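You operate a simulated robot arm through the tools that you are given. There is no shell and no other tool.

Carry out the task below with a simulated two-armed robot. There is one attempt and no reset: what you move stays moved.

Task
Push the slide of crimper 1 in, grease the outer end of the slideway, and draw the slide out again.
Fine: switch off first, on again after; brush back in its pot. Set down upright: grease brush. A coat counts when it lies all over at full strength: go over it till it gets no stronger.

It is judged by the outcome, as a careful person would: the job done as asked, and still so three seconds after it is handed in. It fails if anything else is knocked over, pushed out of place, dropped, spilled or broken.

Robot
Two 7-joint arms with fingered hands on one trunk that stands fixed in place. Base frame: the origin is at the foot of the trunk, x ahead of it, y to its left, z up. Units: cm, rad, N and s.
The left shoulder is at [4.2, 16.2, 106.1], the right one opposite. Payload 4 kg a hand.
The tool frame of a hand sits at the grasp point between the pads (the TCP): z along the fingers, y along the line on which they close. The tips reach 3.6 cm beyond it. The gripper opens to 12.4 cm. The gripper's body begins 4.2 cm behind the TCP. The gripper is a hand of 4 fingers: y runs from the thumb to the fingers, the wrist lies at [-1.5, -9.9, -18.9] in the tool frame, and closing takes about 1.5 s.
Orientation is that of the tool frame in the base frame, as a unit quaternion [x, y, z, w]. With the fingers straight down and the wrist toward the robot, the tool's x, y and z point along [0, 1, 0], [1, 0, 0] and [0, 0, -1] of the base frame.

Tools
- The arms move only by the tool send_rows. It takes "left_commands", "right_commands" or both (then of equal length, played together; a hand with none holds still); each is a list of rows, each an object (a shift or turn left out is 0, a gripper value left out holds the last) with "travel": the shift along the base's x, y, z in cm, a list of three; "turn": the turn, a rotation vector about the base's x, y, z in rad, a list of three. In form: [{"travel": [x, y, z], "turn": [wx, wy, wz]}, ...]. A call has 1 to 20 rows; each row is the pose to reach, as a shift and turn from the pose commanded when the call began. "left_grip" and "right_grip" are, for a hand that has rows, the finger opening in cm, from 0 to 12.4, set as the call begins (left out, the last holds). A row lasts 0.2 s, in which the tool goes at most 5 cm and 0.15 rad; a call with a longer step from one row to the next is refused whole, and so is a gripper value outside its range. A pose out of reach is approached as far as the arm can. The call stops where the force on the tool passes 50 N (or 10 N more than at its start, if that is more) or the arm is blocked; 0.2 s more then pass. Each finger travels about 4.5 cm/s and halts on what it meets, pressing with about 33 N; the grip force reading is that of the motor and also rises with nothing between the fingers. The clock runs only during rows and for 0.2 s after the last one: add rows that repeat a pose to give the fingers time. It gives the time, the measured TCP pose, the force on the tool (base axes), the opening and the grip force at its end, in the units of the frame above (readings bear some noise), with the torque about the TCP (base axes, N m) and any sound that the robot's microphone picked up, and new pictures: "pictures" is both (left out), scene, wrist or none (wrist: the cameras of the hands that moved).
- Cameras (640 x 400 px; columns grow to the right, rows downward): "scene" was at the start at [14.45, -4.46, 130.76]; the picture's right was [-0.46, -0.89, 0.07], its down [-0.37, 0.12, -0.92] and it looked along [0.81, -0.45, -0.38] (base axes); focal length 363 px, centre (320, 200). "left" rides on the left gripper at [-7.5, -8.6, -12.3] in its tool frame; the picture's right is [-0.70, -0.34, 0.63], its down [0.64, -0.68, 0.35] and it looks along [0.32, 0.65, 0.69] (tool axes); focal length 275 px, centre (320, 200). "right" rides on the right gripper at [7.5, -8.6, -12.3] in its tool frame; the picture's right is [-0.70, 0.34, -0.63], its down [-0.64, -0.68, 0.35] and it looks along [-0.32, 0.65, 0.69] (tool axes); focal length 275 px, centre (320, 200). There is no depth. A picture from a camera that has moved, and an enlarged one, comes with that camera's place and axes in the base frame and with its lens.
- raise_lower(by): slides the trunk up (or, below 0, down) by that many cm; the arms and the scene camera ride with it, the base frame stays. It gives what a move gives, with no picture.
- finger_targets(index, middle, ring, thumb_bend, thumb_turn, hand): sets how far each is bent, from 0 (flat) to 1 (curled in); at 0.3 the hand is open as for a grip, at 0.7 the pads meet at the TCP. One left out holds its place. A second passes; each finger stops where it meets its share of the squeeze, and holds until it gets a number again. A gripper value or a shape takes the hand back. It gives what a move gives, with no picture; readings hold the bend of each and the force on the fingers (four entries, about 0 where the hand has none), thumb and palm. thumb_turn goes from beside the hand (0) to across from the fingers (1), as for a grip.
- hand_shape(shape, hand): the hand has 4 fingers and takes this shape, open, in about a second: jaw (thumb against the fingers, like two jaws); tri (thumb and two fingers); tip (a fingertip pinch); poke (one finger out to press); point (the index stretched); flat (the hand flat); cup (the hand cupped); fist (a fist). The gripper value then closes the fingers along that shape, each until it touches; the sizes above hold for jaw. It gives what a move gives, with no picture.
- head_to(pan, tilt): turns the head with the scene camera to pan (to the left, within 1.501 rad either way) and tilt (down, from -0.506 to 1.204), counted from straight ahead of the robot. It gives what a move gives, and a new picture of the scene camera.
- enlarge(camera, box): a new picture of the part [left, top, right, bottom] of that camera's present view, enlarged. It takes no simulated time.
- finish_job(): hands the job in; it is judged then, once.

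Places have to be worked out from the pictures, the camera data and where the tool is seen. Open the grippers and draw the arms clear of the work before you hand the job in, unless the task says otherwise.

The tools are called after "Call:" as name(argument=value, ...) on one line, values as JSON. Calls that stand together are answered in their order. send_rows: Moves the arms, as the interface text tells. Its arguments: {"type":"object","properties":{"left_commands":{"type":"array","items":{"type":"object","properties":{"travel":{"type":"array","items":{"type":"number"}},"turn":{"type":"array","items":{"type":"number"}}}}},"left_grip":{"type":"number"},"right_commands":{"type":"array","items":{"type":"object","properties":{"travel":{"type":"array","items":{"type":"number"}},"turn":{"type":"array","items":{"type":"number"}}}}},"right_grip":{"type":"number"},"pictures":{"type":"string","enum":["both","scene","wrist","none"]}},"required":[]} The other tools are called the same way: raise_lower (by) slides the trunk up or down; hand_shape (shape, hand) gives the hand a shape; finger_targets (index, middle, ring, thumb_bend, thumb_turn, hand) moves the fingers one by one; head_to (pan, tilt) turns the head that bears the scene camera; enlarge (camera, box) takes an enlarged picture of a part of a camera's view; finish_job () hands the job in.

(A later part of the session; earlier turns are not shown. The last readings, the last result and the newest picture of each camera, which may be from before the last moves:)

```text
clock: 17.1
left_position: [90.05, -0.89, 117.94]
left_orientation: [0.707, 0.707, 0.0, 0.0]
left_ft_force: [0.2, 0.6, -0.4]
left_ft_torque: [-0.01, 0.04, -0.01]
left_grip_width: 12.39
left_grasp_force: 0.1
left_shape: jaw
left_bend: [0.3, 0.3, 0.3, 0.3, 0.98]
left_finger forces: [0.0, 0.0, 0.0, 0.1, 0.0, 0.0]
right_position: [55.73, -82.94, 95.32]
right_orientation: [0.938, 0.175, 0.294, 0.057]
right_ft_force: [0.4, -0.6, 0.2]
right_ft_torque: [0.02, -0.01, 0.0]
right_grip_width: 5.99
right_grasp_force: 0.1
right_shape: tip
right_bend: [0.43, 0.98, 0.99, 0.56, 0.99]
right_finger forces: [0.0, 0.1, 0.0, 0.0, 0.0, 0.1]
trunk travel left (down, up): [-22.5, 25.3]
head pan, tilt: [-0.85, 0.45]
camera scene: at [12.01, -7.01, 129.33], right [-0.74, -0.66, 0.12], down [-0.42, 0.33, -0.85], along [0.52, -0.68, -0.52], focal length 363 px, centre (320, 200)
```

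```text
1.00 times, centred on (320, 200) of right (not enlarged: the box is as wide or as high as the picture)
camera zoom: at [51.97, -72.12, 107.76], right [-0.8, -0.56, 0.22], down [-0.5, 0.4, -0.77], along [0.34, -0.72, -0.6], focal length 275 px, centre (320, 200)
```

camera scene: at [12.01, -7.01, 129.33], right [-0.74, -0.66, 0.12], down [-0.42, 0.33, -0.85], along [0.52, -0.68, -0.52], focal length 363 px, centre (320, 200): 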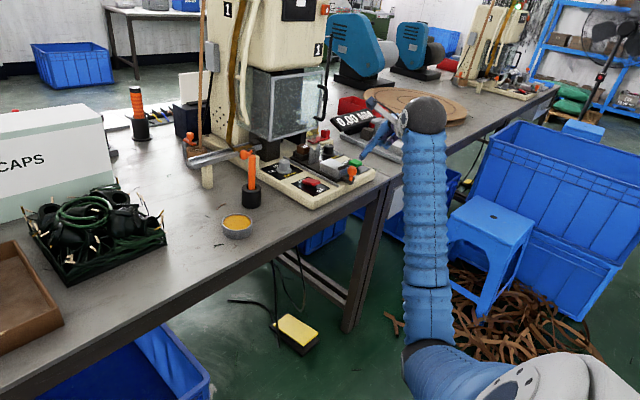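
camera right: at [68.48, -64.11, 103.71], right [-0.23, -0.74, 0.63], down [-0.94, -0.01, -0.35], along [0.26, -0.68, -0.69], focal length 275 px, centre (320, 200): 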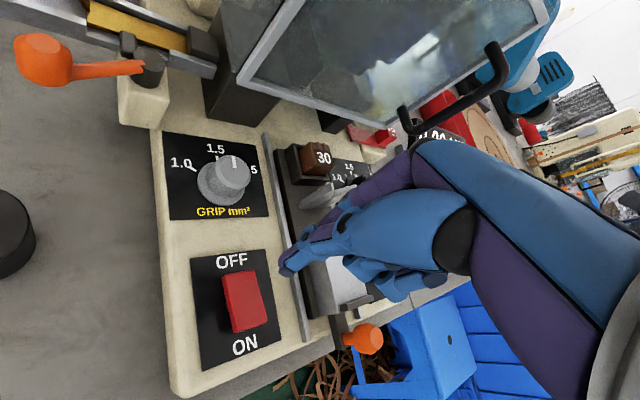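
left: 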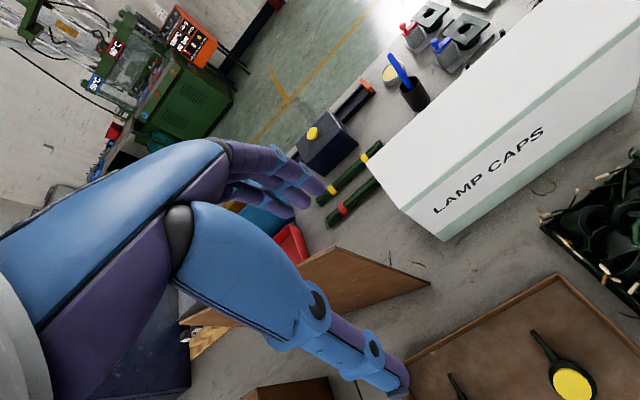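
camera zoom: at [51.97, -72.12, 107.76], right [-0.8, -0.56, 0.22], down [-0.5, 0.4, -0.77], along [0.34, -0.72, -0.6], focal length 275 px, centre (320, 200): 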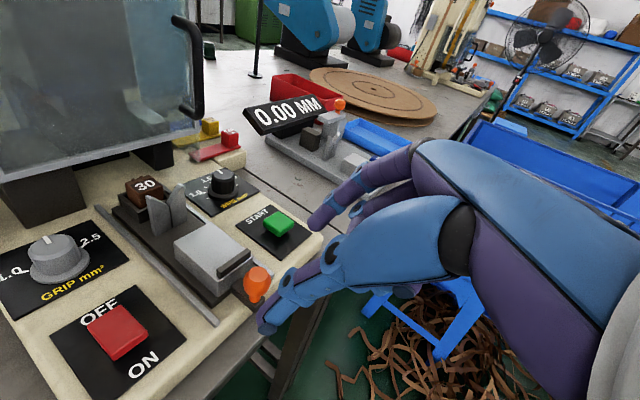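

The wrist view confirms the knob head at (62.2, -84.9, 84.1), with thumb and index straddling in y. I approach along the finger direction so the knob sits near the fingertips.

Call:
send_rows(right_commands=[{"travel": [0.8, -1.1, -2.5]}, {"travel": [1.5, -2.16, -4.9]}, {"travel": [2.5, -2.16, -6.4]}, {"travel": [3.5, -2.16, -7.8]}, {"travel": [4.1, -2.16, -8.6]}, {"travel": [4.1, -2.16, -8.6]}], pictures="both")

Call:
enlarge(camera="scene", box=[310, 135, 390, 185])

Call:
enlarge(camera="right", box=[180, 200, 340, 350])

```text
clock: 18.5
left_position: [90.11, -0.9, 117.98]
left_orientation: [0.707, 0.707, 0.0, 0.0]
left_ft_force: [0.6, 0.1, -0.4]
left_ft_torque: [0.04, -0.03, -0.01]
left_grip_width: 12.38
left_grasp_force: 0.1
left_shape: jaw
left_bend: [0.3, 0.3, 0.3, 0.3, 0.98]
left_finger forces: [0.0, 0.0, 0.0, 0.0, 0.1, 0.0]
right_position: [59.76, -85.12, 86.72]
right_orientation: [0.939, 0.174, 0.292, 0.057]
right_ft_force: [0.3, 0.6, 0.0]
right_ft_torque: [-0.02, 0.02, 0.01]
right_grip_width: 5.97
right_grasp_force: 0.0
right_shape: tip
right_bend: [0.43, 0.98, 0.99, 0.56, 0.99]
right_finger forces: [0.1, 0.0, 0.0, 0.1, 0.0, 0.0]
trunk travel left (down, up): [-22.5, 25.3]
head pan, tilt: [-0.85, 0.45]
camera scene: at [12.0, -7.01, 129.33], right [-0.74, -0.66, 0.12], down [-0.42, 0.33, -0.85], along [0.52, -0.68, -0.52], focal length 363 px, centre (320, 200)
camera right: at [56.09, -74.28, 99.12], right [-0.8, -0.56, 0.22], down [-0.5, 0.4, -0.77], along [0.34, -0.72, -0.6], focal length 275 px, centre (320, 200)
```

scene: 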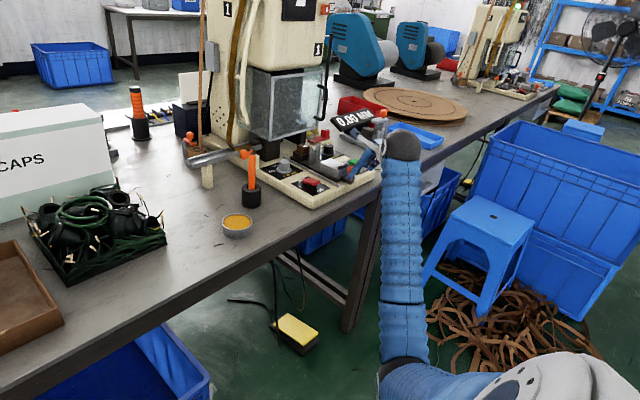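
right: 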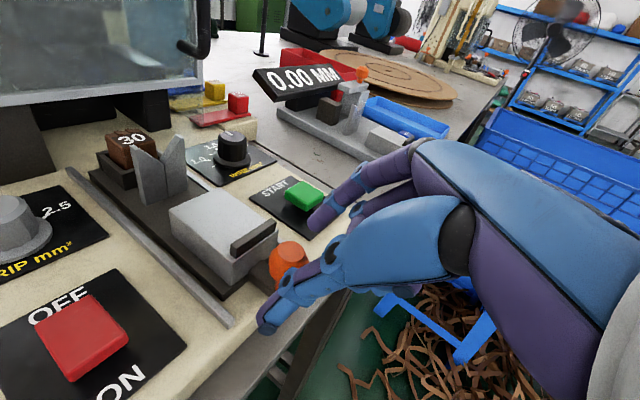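

```text
8.00 times, centred on (350, 160) of scene
camera zoom: at [12.0, -7.01, 129.33], right [-0.74, -0.66, 0.12], down [-0.42, 0.33, -0.85], along [0.52, -0.68, -0.52], focal length 2905 px, centre (80, 520)
```

zoom: 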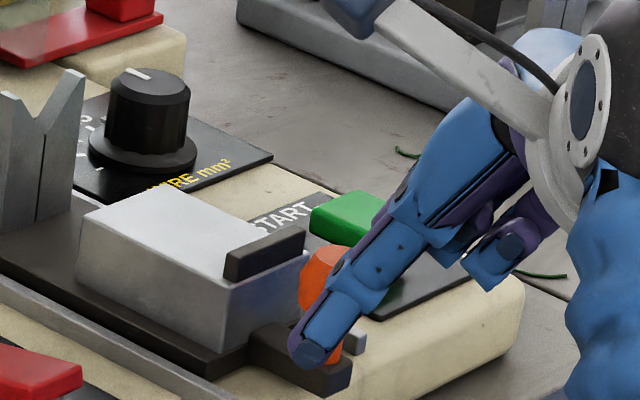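

```text
2.67 times, centred on (260, 275) of right
camera zoom: at [56.09, -74.28, 99.12], right [-0.8, -0.56, 0.22], down [-0.5, 0.4, -0.77], along [0.34, -0.72, -0.6], focal length 734 px, centre (480, 0)
```

zoom: 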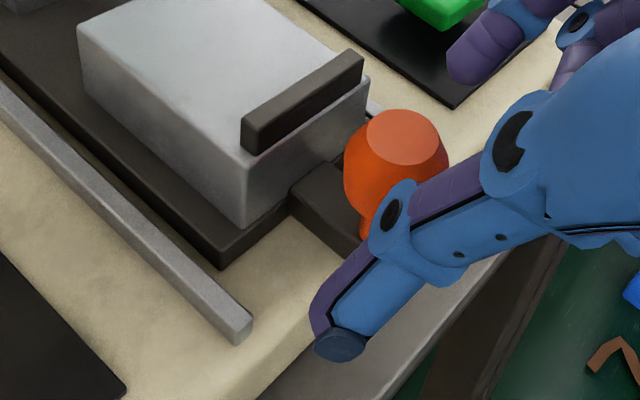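

The knob is centred between thumb and index but still at the very tips. I advance about 1.2 cm along the fingers and close gently on it.

Call:
send_rows(right_commands=[{"travel": [0.35, 0, -0.5]}, {"travel": [0.69, 0, -0.99]}, {"travel": [0.69, 0, -0.99]}], pictures="none")

Call:
send_rows(right_commands=[{"travel": [0, 0, 0]}, {"travel": [0, 0, 0]}, {"travel": [0, 0, 0]}, {"travel": [0, 0, 0]}, {"travel": [0, 0, 0]}, {"travel": [0, 0, 0]}], right_grip=1.5, pictures="both")

Call:
enlarge(camera="right", box=[180, 200, 340, 350])

```text
clock: 19.3
left_position: [90.17, -0.95, 118.06]
left_orientation: [0.707, 0.708, -0.001, 0.0]
left_ft_force: [0.6, -0.5, 0.3]
left_ft_torque: [-0.01, -0.02, 0.0]
left_grip_width: 12.36
left_grasp_force: 0.1
left_shape: jaw
left_bend: [0.3, 0.3, 0.3, 0.3, 0.98]
left_finger forces: [0.0, 0.1, 0.1, 0.1, 0.0, 0.0]
right_position: [60.45, -85.02, 85.64]
right_orientation: [0.938, 0.175, 0.294, 0.057]
right_ft_force: [0.6, 0.9, -0.1]
right_ft_torque: [0.04, 0.0, 0.03]
right_grip_width: 5.98
right_grasp_force: 0.0
right_shape: tip
right_bend: [0.43, 0.98, 0.99, 0.56, 0.99]
right_finger forces: [0.0, 0.1, 0.0, 0.0, 0.0, 0.0]
trunk travel left (down, up): [-22.5, 25.3]
head pan, tilt: [-0.85, 0.45]
```

```text
clock: 20.7
left_position: [90.14, -0.8, 117.98]
left_orientation: [0.708, 0.706, 0.0, 0.0]
left_ft_force: [-0.6, 0.0, 0.1]
left_ft_torque: [0.0, 0.02, 0.01]
left_grip_width: 12.33
left_grasp_force: 0.1
left_shape: jaw
left_bend: [0.3, 0.3, 0.3, 0.3, 0.98]
left_finger forces: [0.1, 0.1, 0.1, 0.0, 0.1, 0.0]
right_position: [60.44, -84.96, 85.6]
right_orientation: [0.939, 0.174, 0.292, 0.057]
right_ft_force: [-3.8, 9.4, -4.8]
right_ft_torque: [-0.18, -0.03, 0.02]
right_grip_width: 2.85
right_grasp_force: 32.6
right_shape: tip
right_bend: [0.61, 1.0, 1.0, 0.61, 1.0]
right_finger forces: [27.1, 0.0, 0.1, 0.0, 36.3, 0.0]
trunk travel left (down, up): [-22.5, 25.3]
head pan, tilt: [-0.85, 0.45]
camera scene: at [12.01, -6.98, 129.32], right [-0.74, -0.66, 0.12], down [-0.42, 0.33, -0.85], along [0.52, -0.68, -0.52], focal length 363 px, centre (320, 200)
camera right: at [56.83, -74.24, 98.1], right [-0.8, -0.56, 0.22], down [-0.5, 0.4, -0.77], along [0.34, -0.72, -0.6], focal length 275 px, centre (320, 200)
```

scene: 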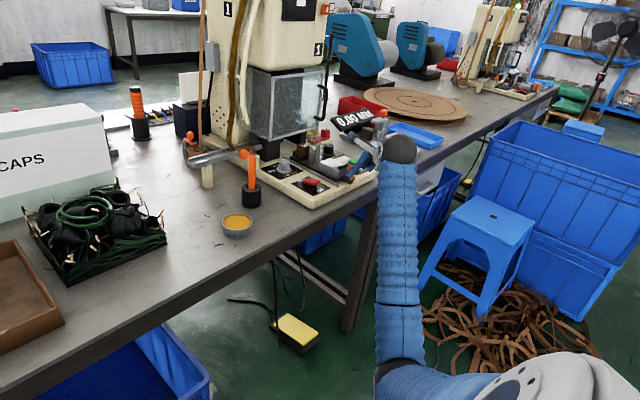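
right: 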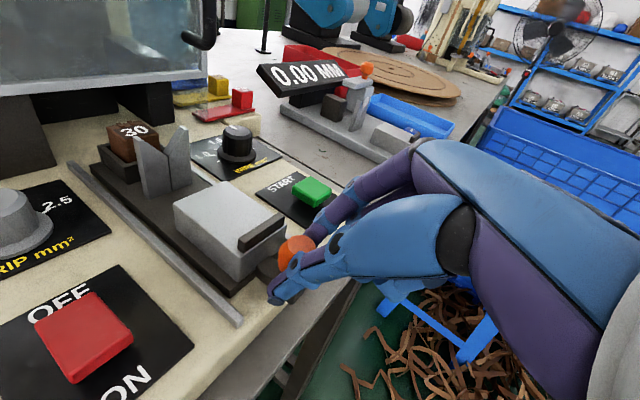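

```text
2.67 times, centred on (260, 275) of right
camera zoom: at [56.83, -74.24, 98.1], right [-0.8, -0.56, 0.22], down [-0.5, 0.4, -0.77], along [0.34, -0.72, -0.6], focal length 734 px, centre (480, 0)
```

zoom: 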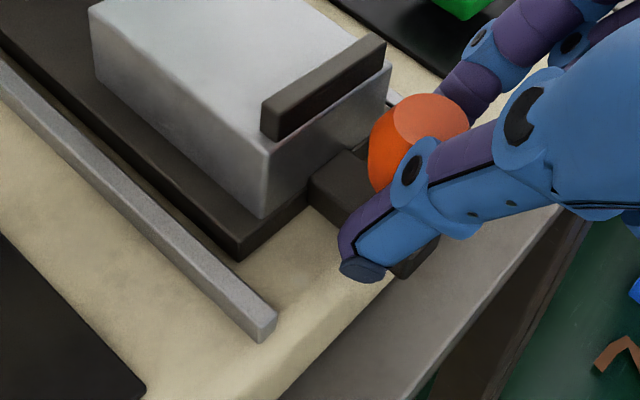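

Gripped: the opening reads 2.85 cm with force on index and thumb. I push the slide in along +x, first 3 cm.

Call:
send_rows(right_commands=[{"travel": [0.5, 0, 0]}, {"travel": [1, 0, 0]}, {"travel": [1.5, 0, 0]}, {"travel": [2, 0, 0]}, {"travel": [2.5, 0, 0]}, {"travel": [3, 0, 0]}], pictures="wrist")

```text
clock: 22.1
left_position: [90.24, -0.87, 117.89]
left_orientation: [0.707, 0.707, 0.001, 0.0]
left_ft_force: [-0.8, 0.1, 0.0]
left_ft_torque: [-0.02, 0.0, -0.01]
left_grip_width: 12.38
left_grasp_force: 0.1
left_shape: jaw
left_bend: [0.3, 0.3, 0.3, 0.3, 0.98]
left_finger forces: [0.0, 0.0, 0.0, 0.1, 0.0, 0.0]
right_position: [63.61, -85.1, 85.69]
right_orientation: [0.939, 0.174, 0.292, 0.056]
right_ft_force: [-0.5, 9.8, -8.6]
right_ft_torque: [-0.22, -0.06, 0.07]
right_grip_width: 2.85
right_grasp_force: 33.1
right_shape: tip
right_bend: [0.61, 1.0, 1.0, 0.61, 1.0]
right_finger forces: [26.7, 0.0, 0.1, 0.0, 35.2, 0.1]
trunk travel left (down, up): [-22.5, 25.3]
head pan, tilt: [-0.85, 0.45]
camera right: at [59.82, -74.24, 98.12], right [-0.8, -0.56, 0.22], down [-0.5, 0.4, -0.77], along [0.34, -0.72, -0.6], focal length 275 px, centre (320, 200)
```

right: 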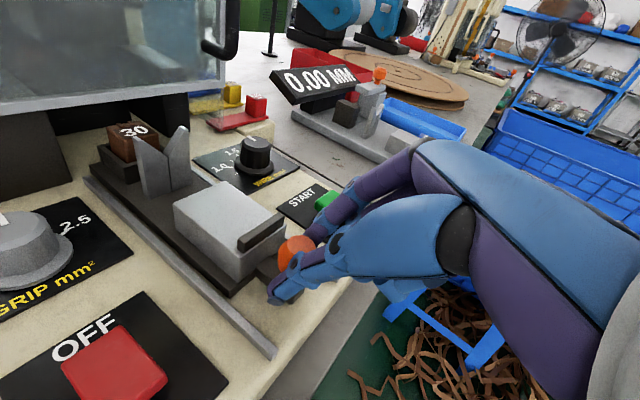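

The slide moves in smoothly with its block, V-rest and die. I keep pushing until its stop.

Call:
send_rows(right_commands=[{"travel": [0.5, 0, 0]}, {"travel": [1, 0, 0]}, {"travel": [1.5, 0, 0]}, {"travel": [2, 0, 0]}, {"travel": [2.5, 0, 0]}, {"travel": [3, 0, 0]}], pictures="wrist")

```text
clock: 23.5
left_position: [90.24, -0.72, 117.9]
left_orientation: [0.707, 0.708, 0.0, -0.001]
left_ft_force: [-0.2, -0.4, -0.2]
left_ft_torque: [-0.02, 0.03, 0.0]
left_grip_width: 12.37
left_grasp_force: 0.1
left_shape: jaw
left_bend: [0.3, 0.3, 0.3, 0.3, 0.98]
left_finger forces: [0.0, 0.0, 0.0, 0.0, 0.1, 0.0]
right_position: [66.53, -85.12, 85.61]
right_orientation: [0.938, 0.175, 0.292, 0.058]
right_ft_force: [-1.3, 12.4, -9.3]
right_ft_torque: [-0.19, -0.01, 0.07]
right_grip_width: 2.83
right_grasp_force: 32.9
right_shape: tip
right_bend: [0.61, 1.0, 1.0, 0.61, 1.0]
right_finger forces: [25.8, 0.1, 0.0, 0.0, 36.1, 0.1]
trunk travel left (down, up): [-22.5, 25.3]
head pan, tilt: [-0.85, 0.45]
camera right: at [62.85, -74.26, 98.13], right [-0.8, -0.56, 0.22], down [-0.5, 0.4, -0.77], along [0.34, -0.72, -0.6], focal length 275 px, centre (320, 200)
```

right: 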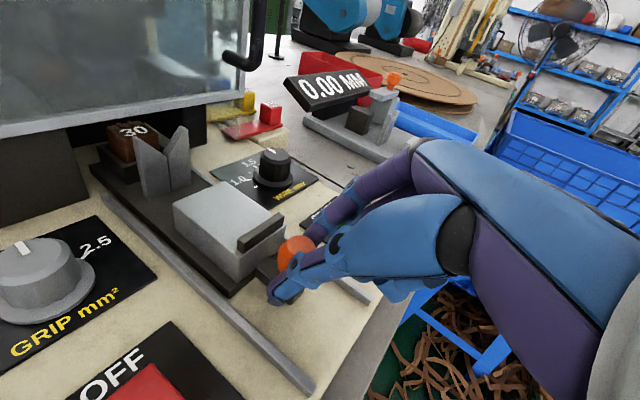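

Six centimetres in, with little force. I continue a further 3 cm watching for the end stop.

Call:
send_rows(right_commands=[{"travel": [0.4, 0, 0]}, {"travel": [0.8, 0, 0]}, {"travel": [1.2, 0, 0]}, {"travel": [1.6, 0, 0]}, {"travel": [2.0, 0, 0]}, {"travel": [2.4, 0, 0]}, {"travel": [2.8, 0, 0]}], pictures="both")

```text
clock: 25.1
left_position: [90.16, -0.98, 117.89]
left_orientation: [0.707, 0.707, 0.0, -0.001]
left_ft_force: [-0.1, 0.1, -1.5]
left_ft_torque: [0.01, -0.01, -0.01]
left_grip_width: 12.37
left_grasp_force: 0.0
left_shape: jaw
left_bend: [0.3, 0.3, 0.3, 0.3, 0.98]
left_finger forces: [0.0, 0.0, 0.1, 0.0, 0.0, 0.0]
right_position: [69.41, -85.05, 85.7]
right_orientation: [0.939, 0.174, 0.292, 0.057]
right_ft_force: [-1.0, 11.1, -5.4]
right_ft_torque: [-0.16, -0.07, 0.07]
right_grip_width: 2.84
right_grasp_force: 33.2
right_shape: tip
right_bend: [0.61, 1.0, 1.0, 0.61, 1.0]
right_finger forces: [26.5, 0.0, 0.0, 0.0, 35.5, 0.0]
trunk travel left (down, up): [-22.5, 25.3]
head pan, tilt: [-0.85, 0.45]
camera scene: at [12.05, -6.99, 129.33], right [-0.74, -0.66, 0.12], down [-0.42, 0.33, -0.85], along [0.52, -0.68, -0.52], focal length 363 px, centre (320, 200)
camera right: at [65.6, -74.25, 98.11], right [-0.8, -0.56, 0.22], down [-0.5, 0.4, -0.77], along [0.34, -0.72, -0.6], focal length 275 px, centre (320, 200)
```

scene: 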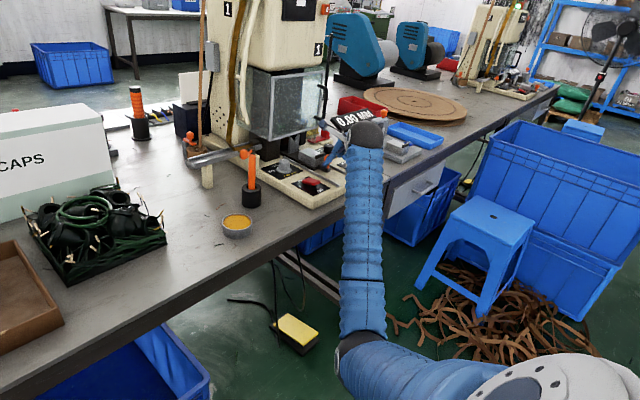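
right: 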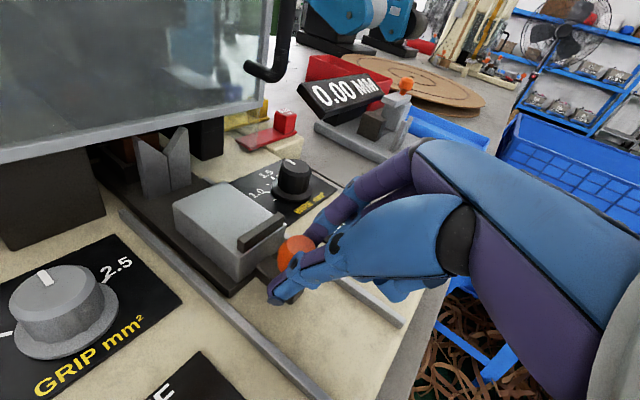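

Still no stop at 9 cm. I push on in smaller steps, watching the force.

Call:
send_rows(right_commands=[{"travel": [0.3, 0, 0]}, {"travel": [0.6, 0, 0]}, {"travel": [0.9, 0, 0]}, {"travel": [1.2, 0, 0]}, {"travel": [1.5, 0, 0]}], pictures="wrist")

Call:
enlarge(camera="right", box=[0, 100, 320, 300])

```text
clock: 26.3
left_position: [90.03, -1.08, 118.05]
left_orientation: [0.706, 0.708, 0.0, 0.001]
left_ft_force: [-0.1, -0.1, -1.2]
left_ft_torque: [0.02, -0.05, 0.0]
left_grip_width: 12.35
left_grasp_force: 0.0
left_shape: jaw
left_bend: [0.3, 0.3, 0.3, 0.3, 0.98]
left_finger forces: [0.0, 0.0, 0.1, 0.1, 0.0, 0.1]
right_position: [70.52, -85.17, 85.75]
right_orientation: [0.938, 0.173, 0.293, 0.058]
right_ft_force: [-20.8, 16.7, -7.1]
right_ft_torque: [-0.06, 0.25, 0.11]
right_grip_width: 2.86
right_grasp_force: 32.5
right_shape: tip
right_bend: [0.62, 1.0, 1.0, 0.61, 1.0]
right_finger forces: [25.7, 0.0, 0.0, 0.0, 49.6, 0.0]
trunk travel left (down, up): [-22.5, 25.3]
head pan, tilt: [-0.85, 0.45]
camera right: at [66.87, -74.31, 98.19], right [-0.8, -0.56, 0.22], down [-0.5, 0.4, -0.77], along [0.34, -0.72, -0.6], focal length 275 px, centre (320, 200)
```

right: 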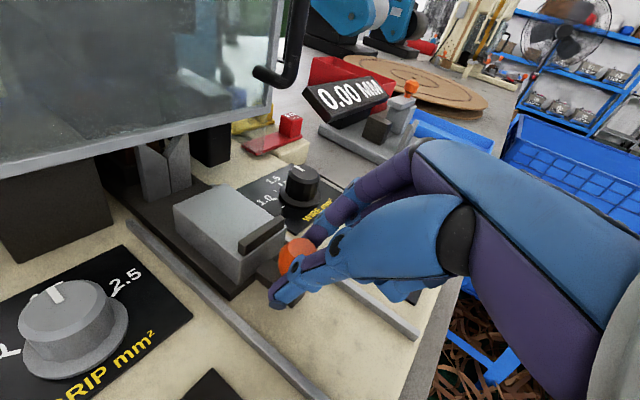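

```text
2.00 times, centred on (160, 200) of right
camera zoom: at [66.87, -74.31, 98.19], right [-0.8, -0.56, 0.22], down [-0.5, 0.4, -0.77], along [0.34, -0.72, -0.6], focal length 551 px, centre (640, 200)
```

zoom: 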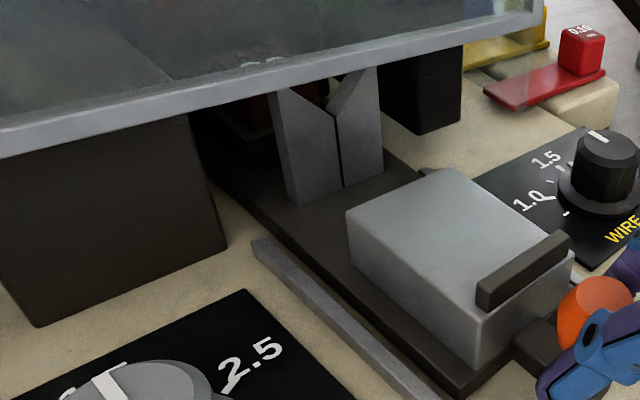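

The x force rose to about 21 N at 10 cm of travel: the slide is at its inner stop. I ease the command, open the fingers and back away along the finger direction.

Call:
send_rows(right_commands=[{"travel": [-0.35, 0, 0]}, {"travel": [-0.35, 0, 0]}], pictures="none")

Call:
send_rows(right_commands=[{"travel": [0, 0, 0]}, {"travel": [0, 0, 0]}, {"travel": [0, 0, 0]}, {"travel": [0, 0, 0]}, {"travel": [-0.6, 0, 0.8]}, {"travel": [-1.7, 0, 2.5]}, {"travel": [-3.4, 0, 4.9]}, {"travel": [-7, 0, 8]}, {"travel": [-11, 0, 10]}, {"travel": [-15, 0, 11]}, {"travel": [-15, 0, 11]}], right_grip=6, pictures="both")

Call:
enlarge(camera="right", box=[100, 150, 340, 300])

Call:
enlarge(camera="scene", box=[260, 125, 388, 205])

```text
clock: 26.9
left_position: [90.15, -0.87, 118.01]
left_orientation: [0.707, 0.707, 0.0, -0.001]
left_ft_force: [0.5, 0.5, -0.2]
left_ft_torque: [-0.03, -0.02, -0.01]
left_grip_width: 12.39
left_grasp_force: 0.0
left_shape: jaw
left_bend: [0.3, 0.3, 0.3, 0.3, 0.98]
left_finger forces: [0.0, 0.0, 0.0, 0.1, 0.0, 0.0]
right_position: [70.46, -85.09, 85.68]
right_orientation: [0.939, 0.174, 0.293, 0.057]
right_ft_force: [-7.2, 7.4, -5.9]
right_ft_torque: [-0.19, 0.03, -0.02]
right_grip_width: 2.82
right_grasp_force: 33.3
right_shape: tip
right_bend: [0.61, 1.0, 1.0, 0.61, 1.0]
right_finger forces: [29.1, 0.0, 0.0, 0.0, 37.5, 0.0]
trunk travel left (down, up): [-22.5, 25.3]
head pan, tilt: [-0.85, 0.45]
```

```text
clock: 29.3
left_position: [90.07, -0.92, 117.92]
left_orientation: [0.707, 0.707, 0.0, 0.0]
left_ft_force: [-0.4, 0.3, 0.4]
left_ft_torque: [-0.01, 0.01, 0.0]
left_grip_width: 12.35
left_grasp_force: 0.0
left_shape: jaw
left_bend: [0.3, 0.3, 0.3, 0.3, 0.98]
left_finger forces: [0.0, 0.0, 0.1, 0.0, 0.1, 0.0]
right_position: [55.35, -85.18, 96.57]
right_orientation: [0.939, 0.174, 0.292, 0.057]
right_ft_force: [-0.4, -0.5, 0.8]
right_ft_torque: [-0.01, 0.03, -0.04]
right_grip_width: 5.99
right_grasp_force: 0.0
right_shape: tip
right_bend: [0.43, 0.98, 0.99, 0.56, 0.99]
right_finger forces: [0.0, 0.0, 0.0, 0.1, 0.1, 0.1]
trunk travel left (down, up): [-22.5, 25.3]
head pan, tilt: [-0.85, 0.45]
camera scene: at [12.05, -7.01, 129.32], right [-0.74, -0.66, 0.12], down [-0.42, 0.33, -0.85], along [0.52, -0.68, -0.52], focal length 363 px, centre (320, 200)
camera right: at [51.68, -74.25, 109.12], right [-0.8, -0.56, 0.22], down [-0.5, 0.4, -0.77], along [0.34, -0.72, -0.6], focal length 275 px, centre (320, 200)
```

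scene: 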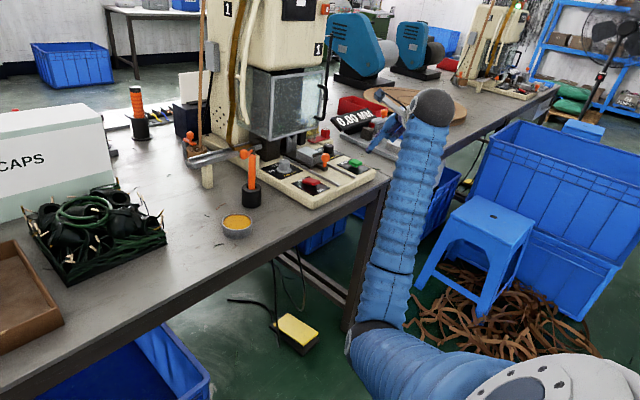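
right: 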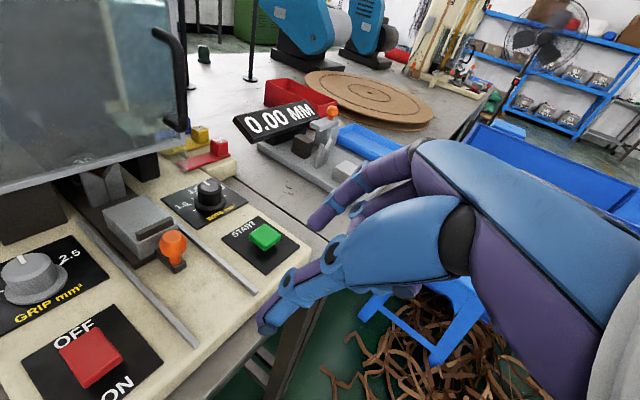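

```text
2.67 times, centred on (220, 225) of right
camera zoom: at [51.68, -74.25, 109.12], right [-0.8, -0.56, 0.22], down [-0.5, 0.4, -0.77], along [0.34, -0.72, -0.6], focal length 734 px, centre (587, 133)
```

zoom: 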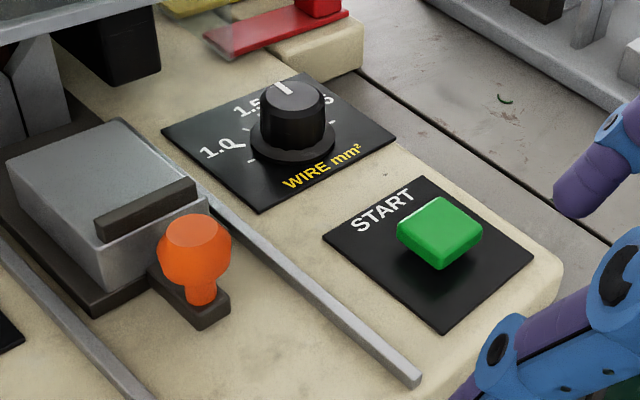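

```text
5.00 times, centred on (324, 165) of scene
camera zoom: at [12.05, -7.01, 129.32], right [-0.74, -0.66, 0.12], down [-0.42, 0.33, -0.85], along [0.52, -0.68, -0.52], focal length 1816 px, centre (300, 375)
```

zoom: 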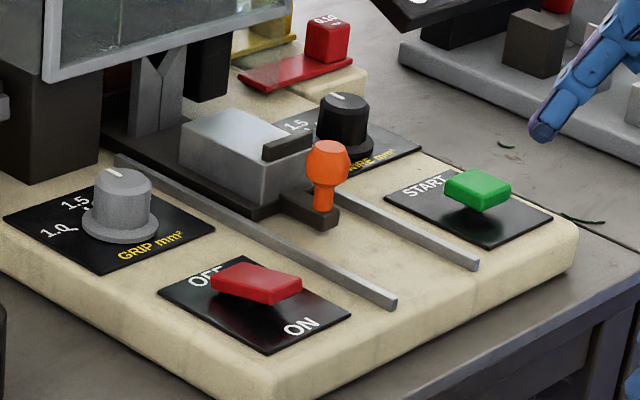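

The slide is fully in and the slideway between the rails (y −81.3 to −88.7, x from about 63 to 73, surface near z 79.3) is exposed. Now I turn the hand nearly horizontal, pointing +x with the closing axis along y, to take the brush by its upright handle.

Call:
send_rows(right_commands=[{"travel": [-1, 4, 1], "turn": [0, -0.142, 0]}, {"travel": [-2, 8, 1], "turn": [0, -0.284, 0]}, {"travel": [-3, 12, 1], "turn": [0, -0.426, 0]}, {"travel": [-3, 16, 1], "turn": [0, -0.568, 0]}, {"travel": [-3, 20, 1], "turn": [0, -0.71, 0]}, {"travel": [-3, 20, 1], "turn": [0, -0.71, 0]}], pictures="none")

Call:
send_rows(right_commands=[{"travel": [0, 2, 0], "turn": [0.122, 0, -0.03]}, {"travel": [0, 4, 0], "turn": [0.244, 0, -0.06]}, {"travel": [0, 5.5, 0], "turn": [0.365, 0, -0.09]}, {"travel": [0, 5.5, 0], "turn": [0.365, 0, -0.09]}], pictures="none")

Call:
hand_shape(hand="right", shape="jaw")

Call:
head_to(pan=-0.75, tilt=0.45)

Call:
enlarge(camera="right", box=[0, 0, 640, 400])

```text
clock: 30.7
left_position: [90.08, -1.01, 117.9]
left_orientation: [0.707, 0.707, 0.0, -0.001]
left_ft_force: [0.2, 0.6, -0.3]
left_ft_torque: [0.02, 0.04, -0.04]
left_grip_width: 12.36
left_grasp_force: 0.0
left_shape: jaw
left_bend: [0.3, 0.3, 0.3, 0.3, 0.98]
left_finger forces: [0.0, 0.0, 0.1, 0.0, 0.0, 0.0]
right_position: [52.41, -65.16, 97.61]
right_orientation: [0.778, 0.142, 0.601, 0.115]
right_ft_force: [1.0, -0.5, -0.6]
right_ft_torque: [-0.03, 0.02, 0.05]
right_grip_width: 6.01
right_grasp_force: 0.1
right_shape: tip
right_bend: [0.43, 0.98, 0.99, 0.56, 0.99]
right_finger forces: [0.1, 0.0, 0.0, 0.0, 0.0, 0.0]
trunk travel left (down, up): [-22.5, 25.3]
head pan, tilt: [-0.85, 0.45]
```

```text
clock: 31.7
left_position: [89.99, -0.91, 117.92]
left_orientation: [0.707, 0.707, 0.0, 0.0]
left_ft_force: [-0.4, 0.0, -1.0]
left_ft_torque: [0.01, -0.03, 0.03]
left_grip_width: 12.38
left_grasp_force: 0.1
left_shape: jaw
left_bend: [0.3, 0.3, 0.3, 0.3, 0.98]
left_finger forces: [0.0, 0.1, 0.0, 0.0, 0.1, 0.1]
right_position: [52.44, -59.74, 97.65]
right_orientation: [0.792, -0.004, 0.61, -0.001]
right_ft_force: [-0.3, -1.1, -0.2]
right_ft_torque: [-0.03, 0.0, 0.0]
right_grip_width: 5.99
right_grasp_force: 0.1
right_shape: tip
right_bend: [0.43, 0.98, 0.99, 0.56, 0.99]
right_finger forces: [0.1, 0.0, 0.1, 0.1, 0.0, 0.1]
trunk travel left (down, up): [-22.5, 25.3]
head pan, tilt: [-0.85, 0.45]
```

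```text
clock: 32.6
left_position: [90.11, -0.9, 118.01]
left_orientation: [0.707, 0.707, -0.001, 0.0]
left_ft_force: [0.5, 0.1, 0.1]
left_ft_torque: [-0.02, -0.02, -0.03]
left_grip_width: 12.36
left_grasp_force: 0.0
left_shape: jaw
left_bend: [0.3, 0.3, 0.3, 0.3, 0.98]
left_finger forces: [0.0, 0.0, 0.1, 0.0, 0.0, 0.0]
right_position: [52.47, -59.61, 97.62]
right_orientation: [0.792, -0.002, 0.61, -0.002]
right_ft_force: [0.2, -0.2, -1.5]
right_ft_torque: [0.02, 0.0, 0.0]
right_grip_width: 12.37
right_grasp_force: 0.1
right_shape: jaw
right_bend: [0.3, 0.3, 0.3, 0.3, 0.98]
right_finger forces: [0.0, 0.0, 0.0, 0.0, 0.1, 0.0]
trunk travel left (down, up): [-22.5, 25.3]
head pan, tilt: [-0.85, 0.45]
```

```text
clock: 33.3
left_position: [90.16, -0.83, 117.98]
left_orientation: [0.707, 0.707, 0.0, 0.0]
left_ft_force: [0.7, -0.4, -0.7]
left_ft_torque: [0.0, 0.0, -0.01]
left_grip_width: 12.37
left_grasp_force: 0.0
left_shape: jaw
left_bend: [0.3, 0.3, 0.3, 0.3, 0.98]
left_finger forces: [0.0, 0.0, 0.1, 0.1, 0.0, 0.0]
right_position: [52.49, -59.56, 97.68]
right_orientation: [0.792, -0.003, 0.611, -0.002]
right_ft_force: [0.9, 0.6, 0.5]
right_ft_torque: [0.01, 0.0, 0.0]
right_grip_width: 12.4
right_grasp_force: 0.0
right_shape: jaw
right_bend: [0.3, 0.3, 0.3, 0.3, 0.98]
right_finger forces: [0.0, 0.0, 0.1, 0.0, 0.1, 0.0]
trunk travel left (down, up): [-22.5, 25.3]
head pan, tilt: [-0.75, 0.45]
camera scene: at [12.65, -6.36, 129.23], right [-0.67, -0.73, 0.1], down [-0.45, 0.3, -0.84], along [0.58, -0.61, -0.53], focal length 363 px, centre (320, 200)
```

scene: 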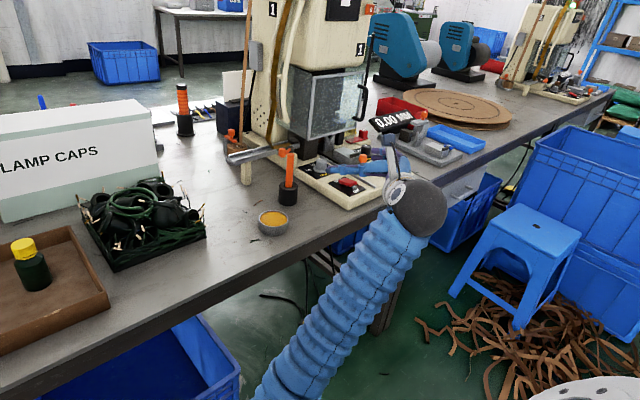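

```text
1.00 times, centred on (320, 200) of right (not enlarged: the box is as wide or as high as the picture)
camera zoom: at [42.55, -51.02, 108.3], right [-0.79, -0.33, -0.51], down [0.17, 0.69, -0.71], along [0.59, -0.65, -0.48], focal length 275 px, centre (320, 200)
```

zoom: 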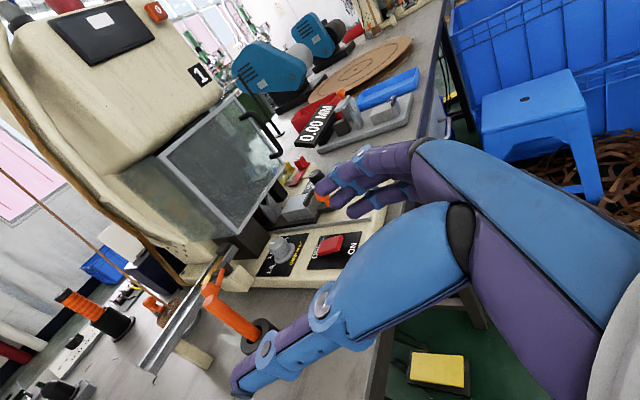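

The hand points at the brush. I enlarge the brush and pot in both views to place the handle precisely.

Call:
enlarge(camera="right", box=[160, 240, 320, 340])

Call:
enlarge(camera="scene", box=[240, 140, 336, 240])

```text
4.00 times, centred on (240, 290) of right
camera zoom: at [42.55, -51.02, 108.3], right [-0.79, -0.33, -0.51], down [0.17, 0.69, -0.71], along [0.59, -0.65, -0.48], focal length 1101 px, centre (640, -160)
```

zoom: 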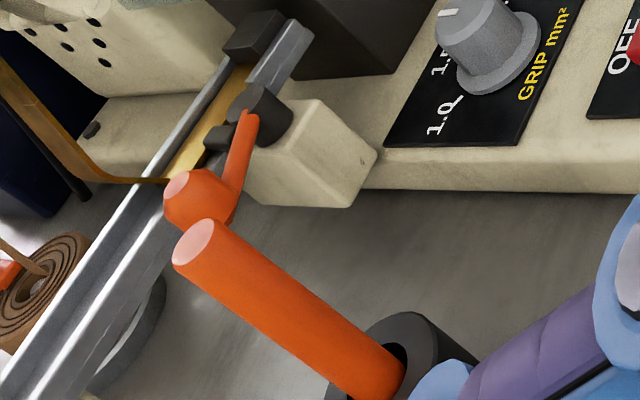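

```text
4.00 times, centred on (288, 190) of scene
camera zoom: at [12.65, -6.36, 129.23], right [-0.67, -0.73, 0.1], down [-0.45, 0.3, -0.84], along [0.58, -0.61, -0.53], focal length 1453 px, centre (448, 240)
```

zoom: 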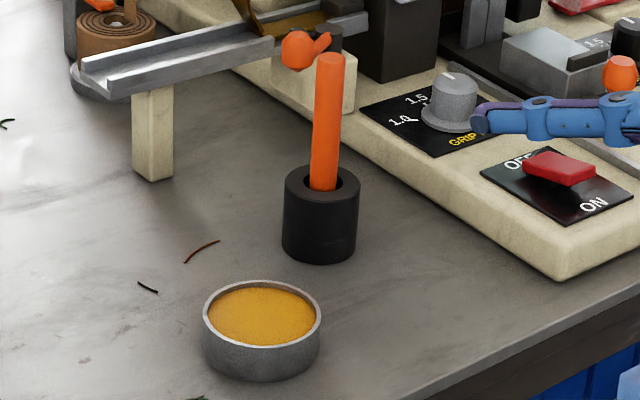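

The handle is practically upright at about (75.9, -60.1), top at z 89.9, rim at z 80.8. I move to a pre-grasp point 10 cm short of it with the fingers opened to 9 cm.

Call:
send_rows(right_commands=[{"travel": [3.5, -0.1, -2]}, {"travel": [7, -0.3, -4]}, {"travel": [10.5, -0.4, -6]}, {"travel": [13.7, -0.5, -7.9]}, {"travel": [13.7, -0.5, -7.9]}], right_grip=9, pictures="both")

Call:
enlarge(camera="scene", box=[230, 120, 390, 220])

```text
clock: 34.5
left_position: [90.16, -0.89, 117.99]
left_orientation: [0.708, 0.707, 0.0, 0.0]
left_ft_force: [-0.3, 0.1, 0.3]
left_ft_torque: [-0.01, 0.01, -0.04]
left_grip_width: 12.38
left_grasp_force: 0.0
left_shape: jaw
left_bend: [0.3, 0.3, 0.3, 0.3, 0.98]
left_finger forces: [0.0, 0.1, 0.0, 0.0, 0.1, 0.0]
right_position: [66.2, -60.04, 89.87]
right_orientation: [0.793, -0.002, 0.61, -0.001]
right_ft_force: [0.3, 0.5, -0.5]
right_ft_torque: [-0.03, 0.01, 0.01]
right_grip_width: 9.01
right_grasp_force: 0.0
right_shape: jaw
right_bend: [0.34, 0.37, 0.36, 0.38, 0.99]
right_finger forces: [0.0, 0.0, 0.1, 0.1, 0.1, 0.0]
trunk travel left (down, up): [-22.5, 25.3]
head pan, tilt: [-0.75, 0.45]
camera scene: at [12.63, -6.35, 129.24], right [-0.67, -0.73, 0.1], down [-0.45, 0.3, -0.84], along [0.58, -0.61, -0.53], focal length 363 px, centre (320, 200)
camera right: at [56.21, -51.44, 100.41], right [-0.79, -0.33, -0.52], down [0.17, 0.69, -0.71], along [0.59, -0.65, -0.48], focal length 275 px, centre (320, 200)
```

scene: 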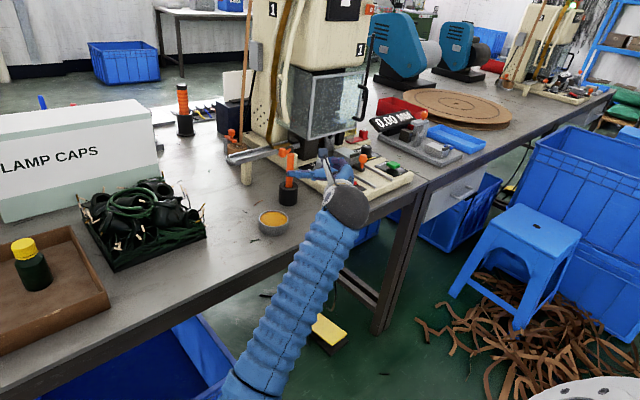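
right: 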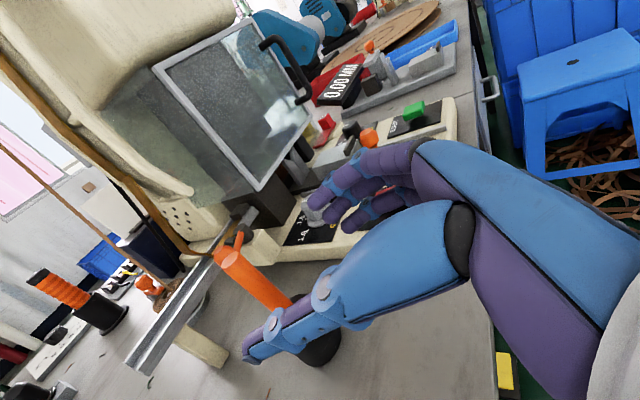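

```text
4.00 times, centred on (310, 170) of scene
camera zoom: at [12.63, -6.35, 129.24], right [-0.67, -0.73, 0.1], down [-0.45, 0.3, -0.84], along [0.58, -0.61, -0.53], focal length 1453 px, centre (360, 320)
```

zoom: 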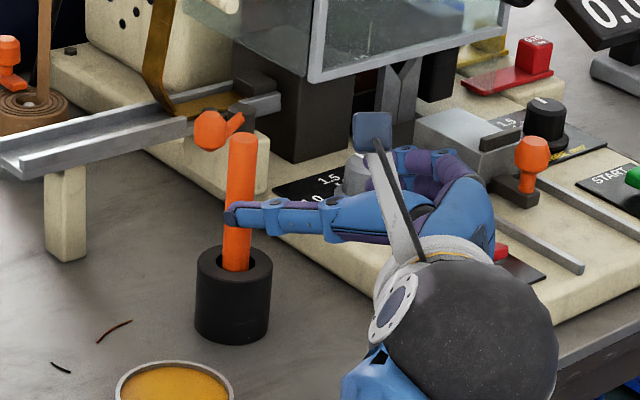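

I enlarge the wrist view to check the handle's line relative to thumb and fingers before moving in.

Call:
enlarge(camera="right", box=[180, 160, 388, 290])

Call:
enlarge(camera="right", box=[190, 240, 350, 370])

```text
3.08 times, centred on (284, 225) of right
camera zoom: at [56.21, -51.44, 100.41], right [-0.79, -0.33, -0.52], down [0.17, 0.69, -0.71], along [0.59, -0.65, -0.48], focal length 847 px, centre (431, 123)
```

zoom: 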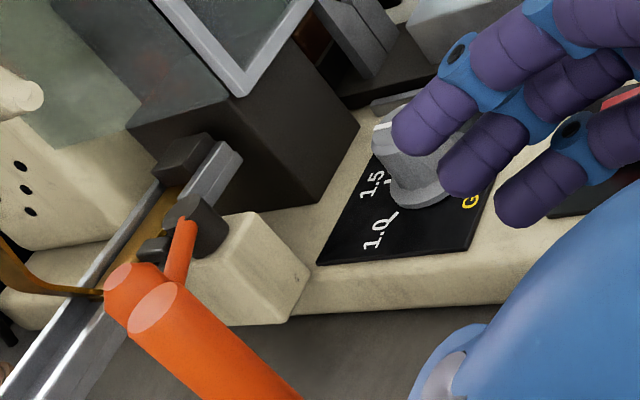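

```text
3.08 times, centred on (270, 305) of right
camera zoom: at [56.21, -51.44, 100.41], right [-0.79, -0.33, -0.52], down [0.17, 0.69, -0.71], along [0.59, -0.65, -0.48], focal length 847 px, centre (474, -123)
```

zoom: 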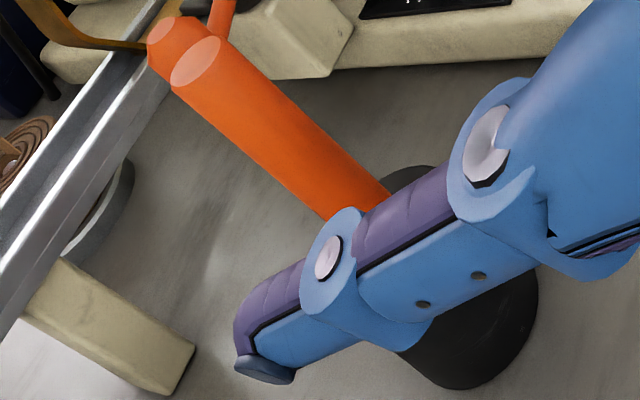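

The handle (76.0, -60.15) is centred between thumb and fingers. I advance along the fingers 9.9 cm to bring it to the grasp point.

Call:
send_rows(right_commands=[{"travel": [2, 0, -0.53]}, {"travel": [4, 0, -1.05]}, {"travel": [6, -0.05, -1.6]}, {"travel": [8, -0.1, -2.1]}, {"travel": [9.6, -0.1, -2.55]}, {"travel": [9.6, -0.1, -2.55]}], pictures="both")

Call:
enlarge(camera="scene", box=[230, 120, 390, 220])

Call:
enlarge(camera="right", box=[200, 170, 420, 370])

```text
clock: 35.9
left_position: [90.09, -0.83, 118.06]
left_orientation: [0.707, 0.707, 0.0, 0.0]
left_ft_force: [0.5, -0.4, 0.6]
left_ft_torque: [0.0, 0.0, 0.01]
left_grip_width: 12.36
left_grasp_force: 0.1
left_shape: jaw
left_bend: [0.3, 0.3, 0.3, 0.3, 0.98]
left_finger forces: [0.0, 0.1, 0.1, 0.0, 0.0, 0.1]
right_position: [75.86, -60.27, 87.28]
right_orientation: [0.792, -0.002, 0.611, -0.002]
right_ft_force: [-0.8, 0.2, 0.3]
right_ft_torque: [0.01, -0.03, 0.02]
right_grip_width: 9.0
right_grasp_force: 0.1
right_shape: jaw
right_bend: [0.34, 0.37, 0.36, 0.38, 0.99]
right_finger forces: [0.0, 0.1, 0.1, 0.0, 0.0, 0.0]
trunk travel left (down, up): [-22.5, 25.3]
head pan, tilt: [-0.75, 0.45]
camera scene: at [12.65, -6.36, 129.23], right [-0.67, -0.73, 0.1], down [-0.45, 0.3, -0.84], along [0.58, -0.61, -0.53], focal length 363 px, centre (320, 200)
camera right: at [65.82, -51.64, 97.85], right [-0.79, -0.33, -0.52], down [0.17, 0.69, -0.71], along [0.59, -0.65, -0.48], focal length 275 px, centre (320, 200)
```

scene: 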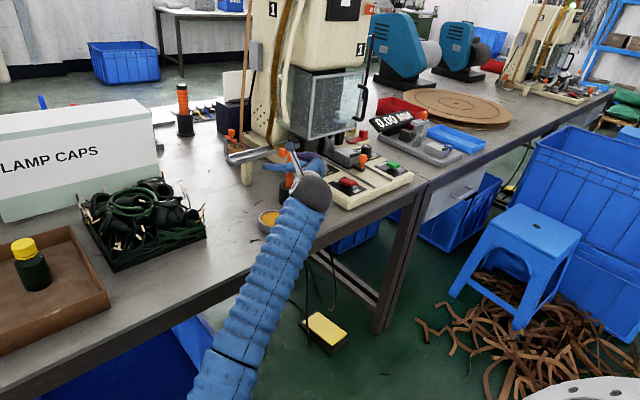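
right: 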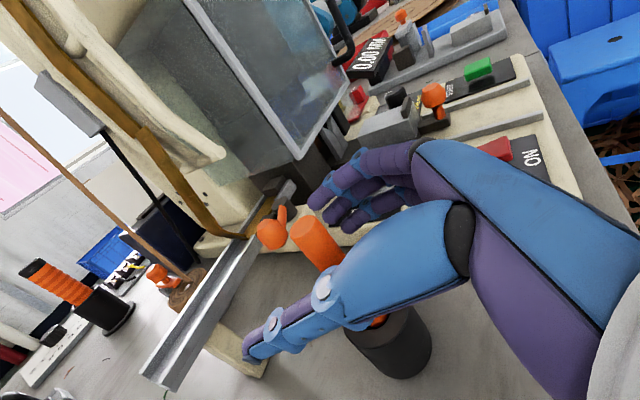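

```text
4.00 times, centred on (310, 170) of scene
camera zoom: at [12.65, -6.36, 129.23], right [-0.67, -0.73, 0.1], down [-0.45, 0.3, -0.84], along [0.58, -0.61, -0.53], focal length 1453 px, centre (360, 320)
```

zoom: 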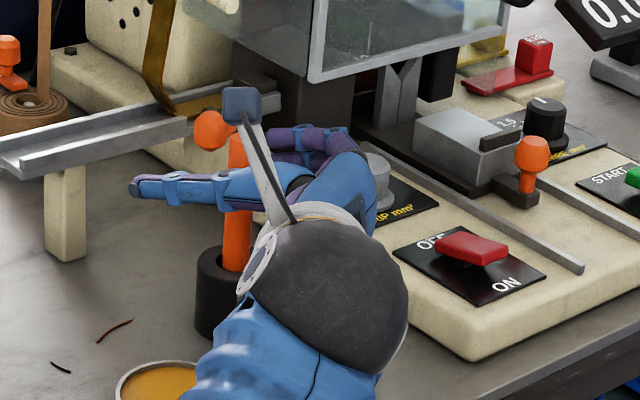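

```text
2.00 times, centred on (310, 270) of right
camera zoom: at [65.82, -51.64, 97.85], right [-0.79, -0.33, -0.52], down [0.17, 0.69, -0.71], along [0.59, -0.65, -0.48], focal length 551 px, centre (340, 60)
```

zoom: 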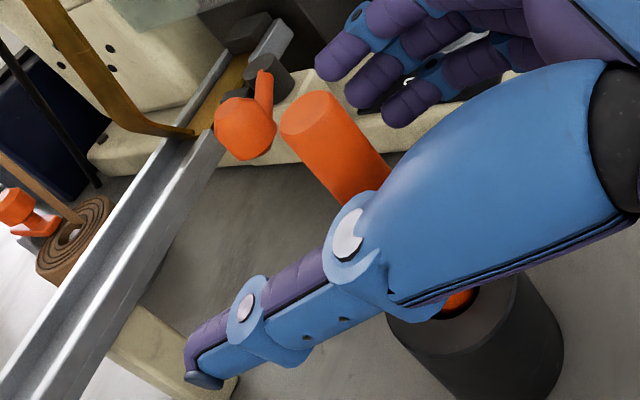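

The handle is at the grasp point between thumb and fingers. I close the hand on it.

Call:
send_rows(right_commands=[{"travel": [0, 0, 0]}, {"travel": [0, 0, 0]}, {"travel": [0, 0, 0]}, {"travel": [0, 0, 0]}, {"travel": [0, 0, 0]}, {"travel": [0, 0, 0]}, {"travel": [0, 0, 0]}, {"travel": [0, 0, 0]}, {"travel": [0, 0, 0]}, {"travel": [0, 0, 0]}], right_grip=0.8, pictures="both")

Call:
enlarge(camera="right", box=[200, 170, 420, 370])

Call:
enlarge(camera="scene", box=[230, 120, 390, 220])

```text
clock: 38.1
left_position: [90.11, -0.91, 117.99]
left_orientation: [0.707, 0.707, 0.0, 0.001]
left_ft_force: [0.0, -0.4, 0.2]
left_ft_torque: [0.0, 0.01, 0.01]
left_grip_width: 12.37
left_grasp_force: 0.0
left_shape: jaw
left_bend: [0.3, 0.3, 0.3, 0.3, 0.98]
left_finger forces: [0.0, 0.0, 0.0, 0.0, 0.1, 0.0]
right_position: [75.69, -60.3, 87.16]
right_orientation: [0.792, -0.002, 0.611, -0.001]
right_ft_force: [0.2, -0.2, 0.0]
right_ft_torque: [-0.02, 0.01, -0.01]
right_grip_width: 0.85
right_grasp_force: 0.0
right_shape: jaw
right_bend: [0.65, 0.66, 0.66, 0.68, 1.0]
right_finger forces: [0.0, 0.0, 0.1, 0.0, 0.0, 0.0]
trunk travel left (down, up): [-22.5, 25.3]
head pan, tilt: [-0.75, 0.45]
camera scene: at [12.66, -6.36, 129.23], right [-0.67, -0.73, 0.1], down [-0.45, 0.3, -0.84], along [0.58, -0.61, -0.53], focal length 363 px, centre (320, 200)
camera right: at [65.81, -51.64, 97.84], right [-0.79, -0.33, -0.51], down [0.17, 0.69, -0.71], along [0.59, -0.65, -0.48], focal length 275 px, centre (320, 200)
```

scene: 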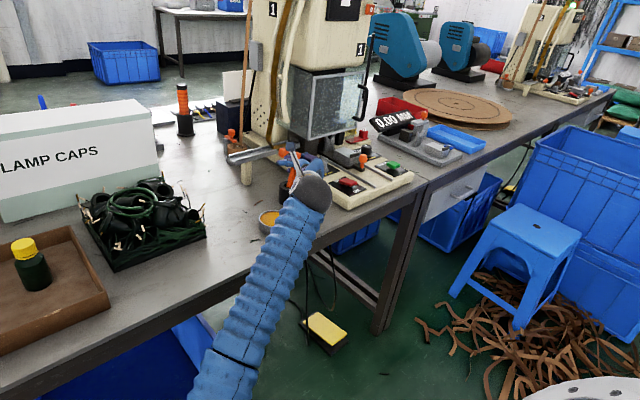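
right: 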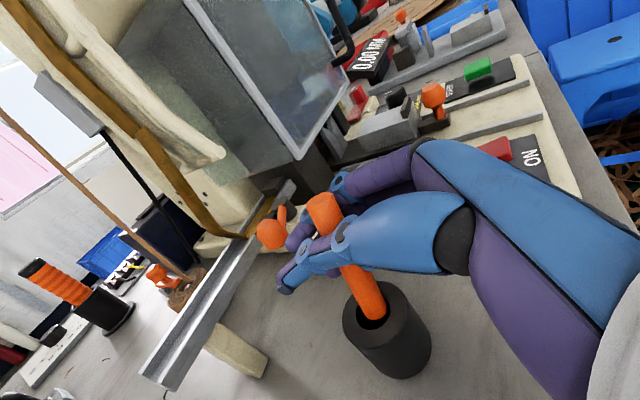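

```text
2.00 times, centred on (310, 270) of right
camera zoom: at [65.81, -51.64, 97.84], right [-0.79, -0.33, -0.51], down [0.17, 0.69, -0.71], along [0.59, -0.65, -0.48], focal length 551 px, centre (340, 60)
```

zoom: 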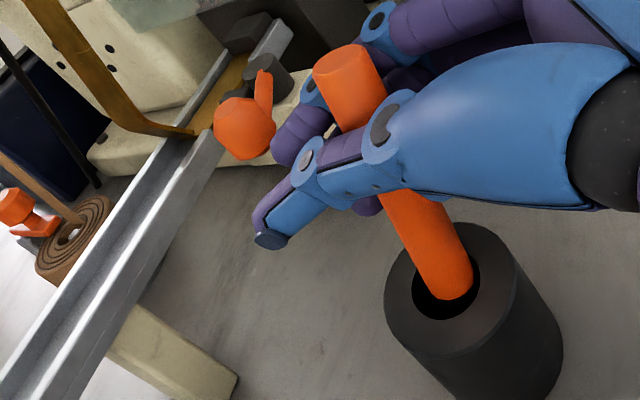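

```text
4.00 times, centred on (310, 170) of scene
camera zoom: at [12.66, -6.36, 129.23], right [-0.67, -0.73, 0.1], down [-0.45, 0.3, -0.84], along [0.58, -0.61, -0.53], focal length 1453 px, centre (360, 320)
```

zoom: 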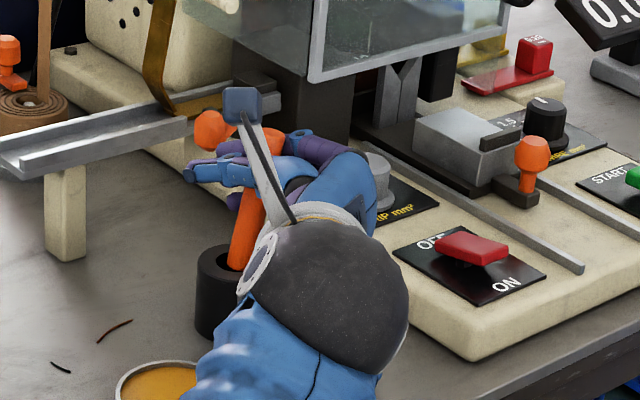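

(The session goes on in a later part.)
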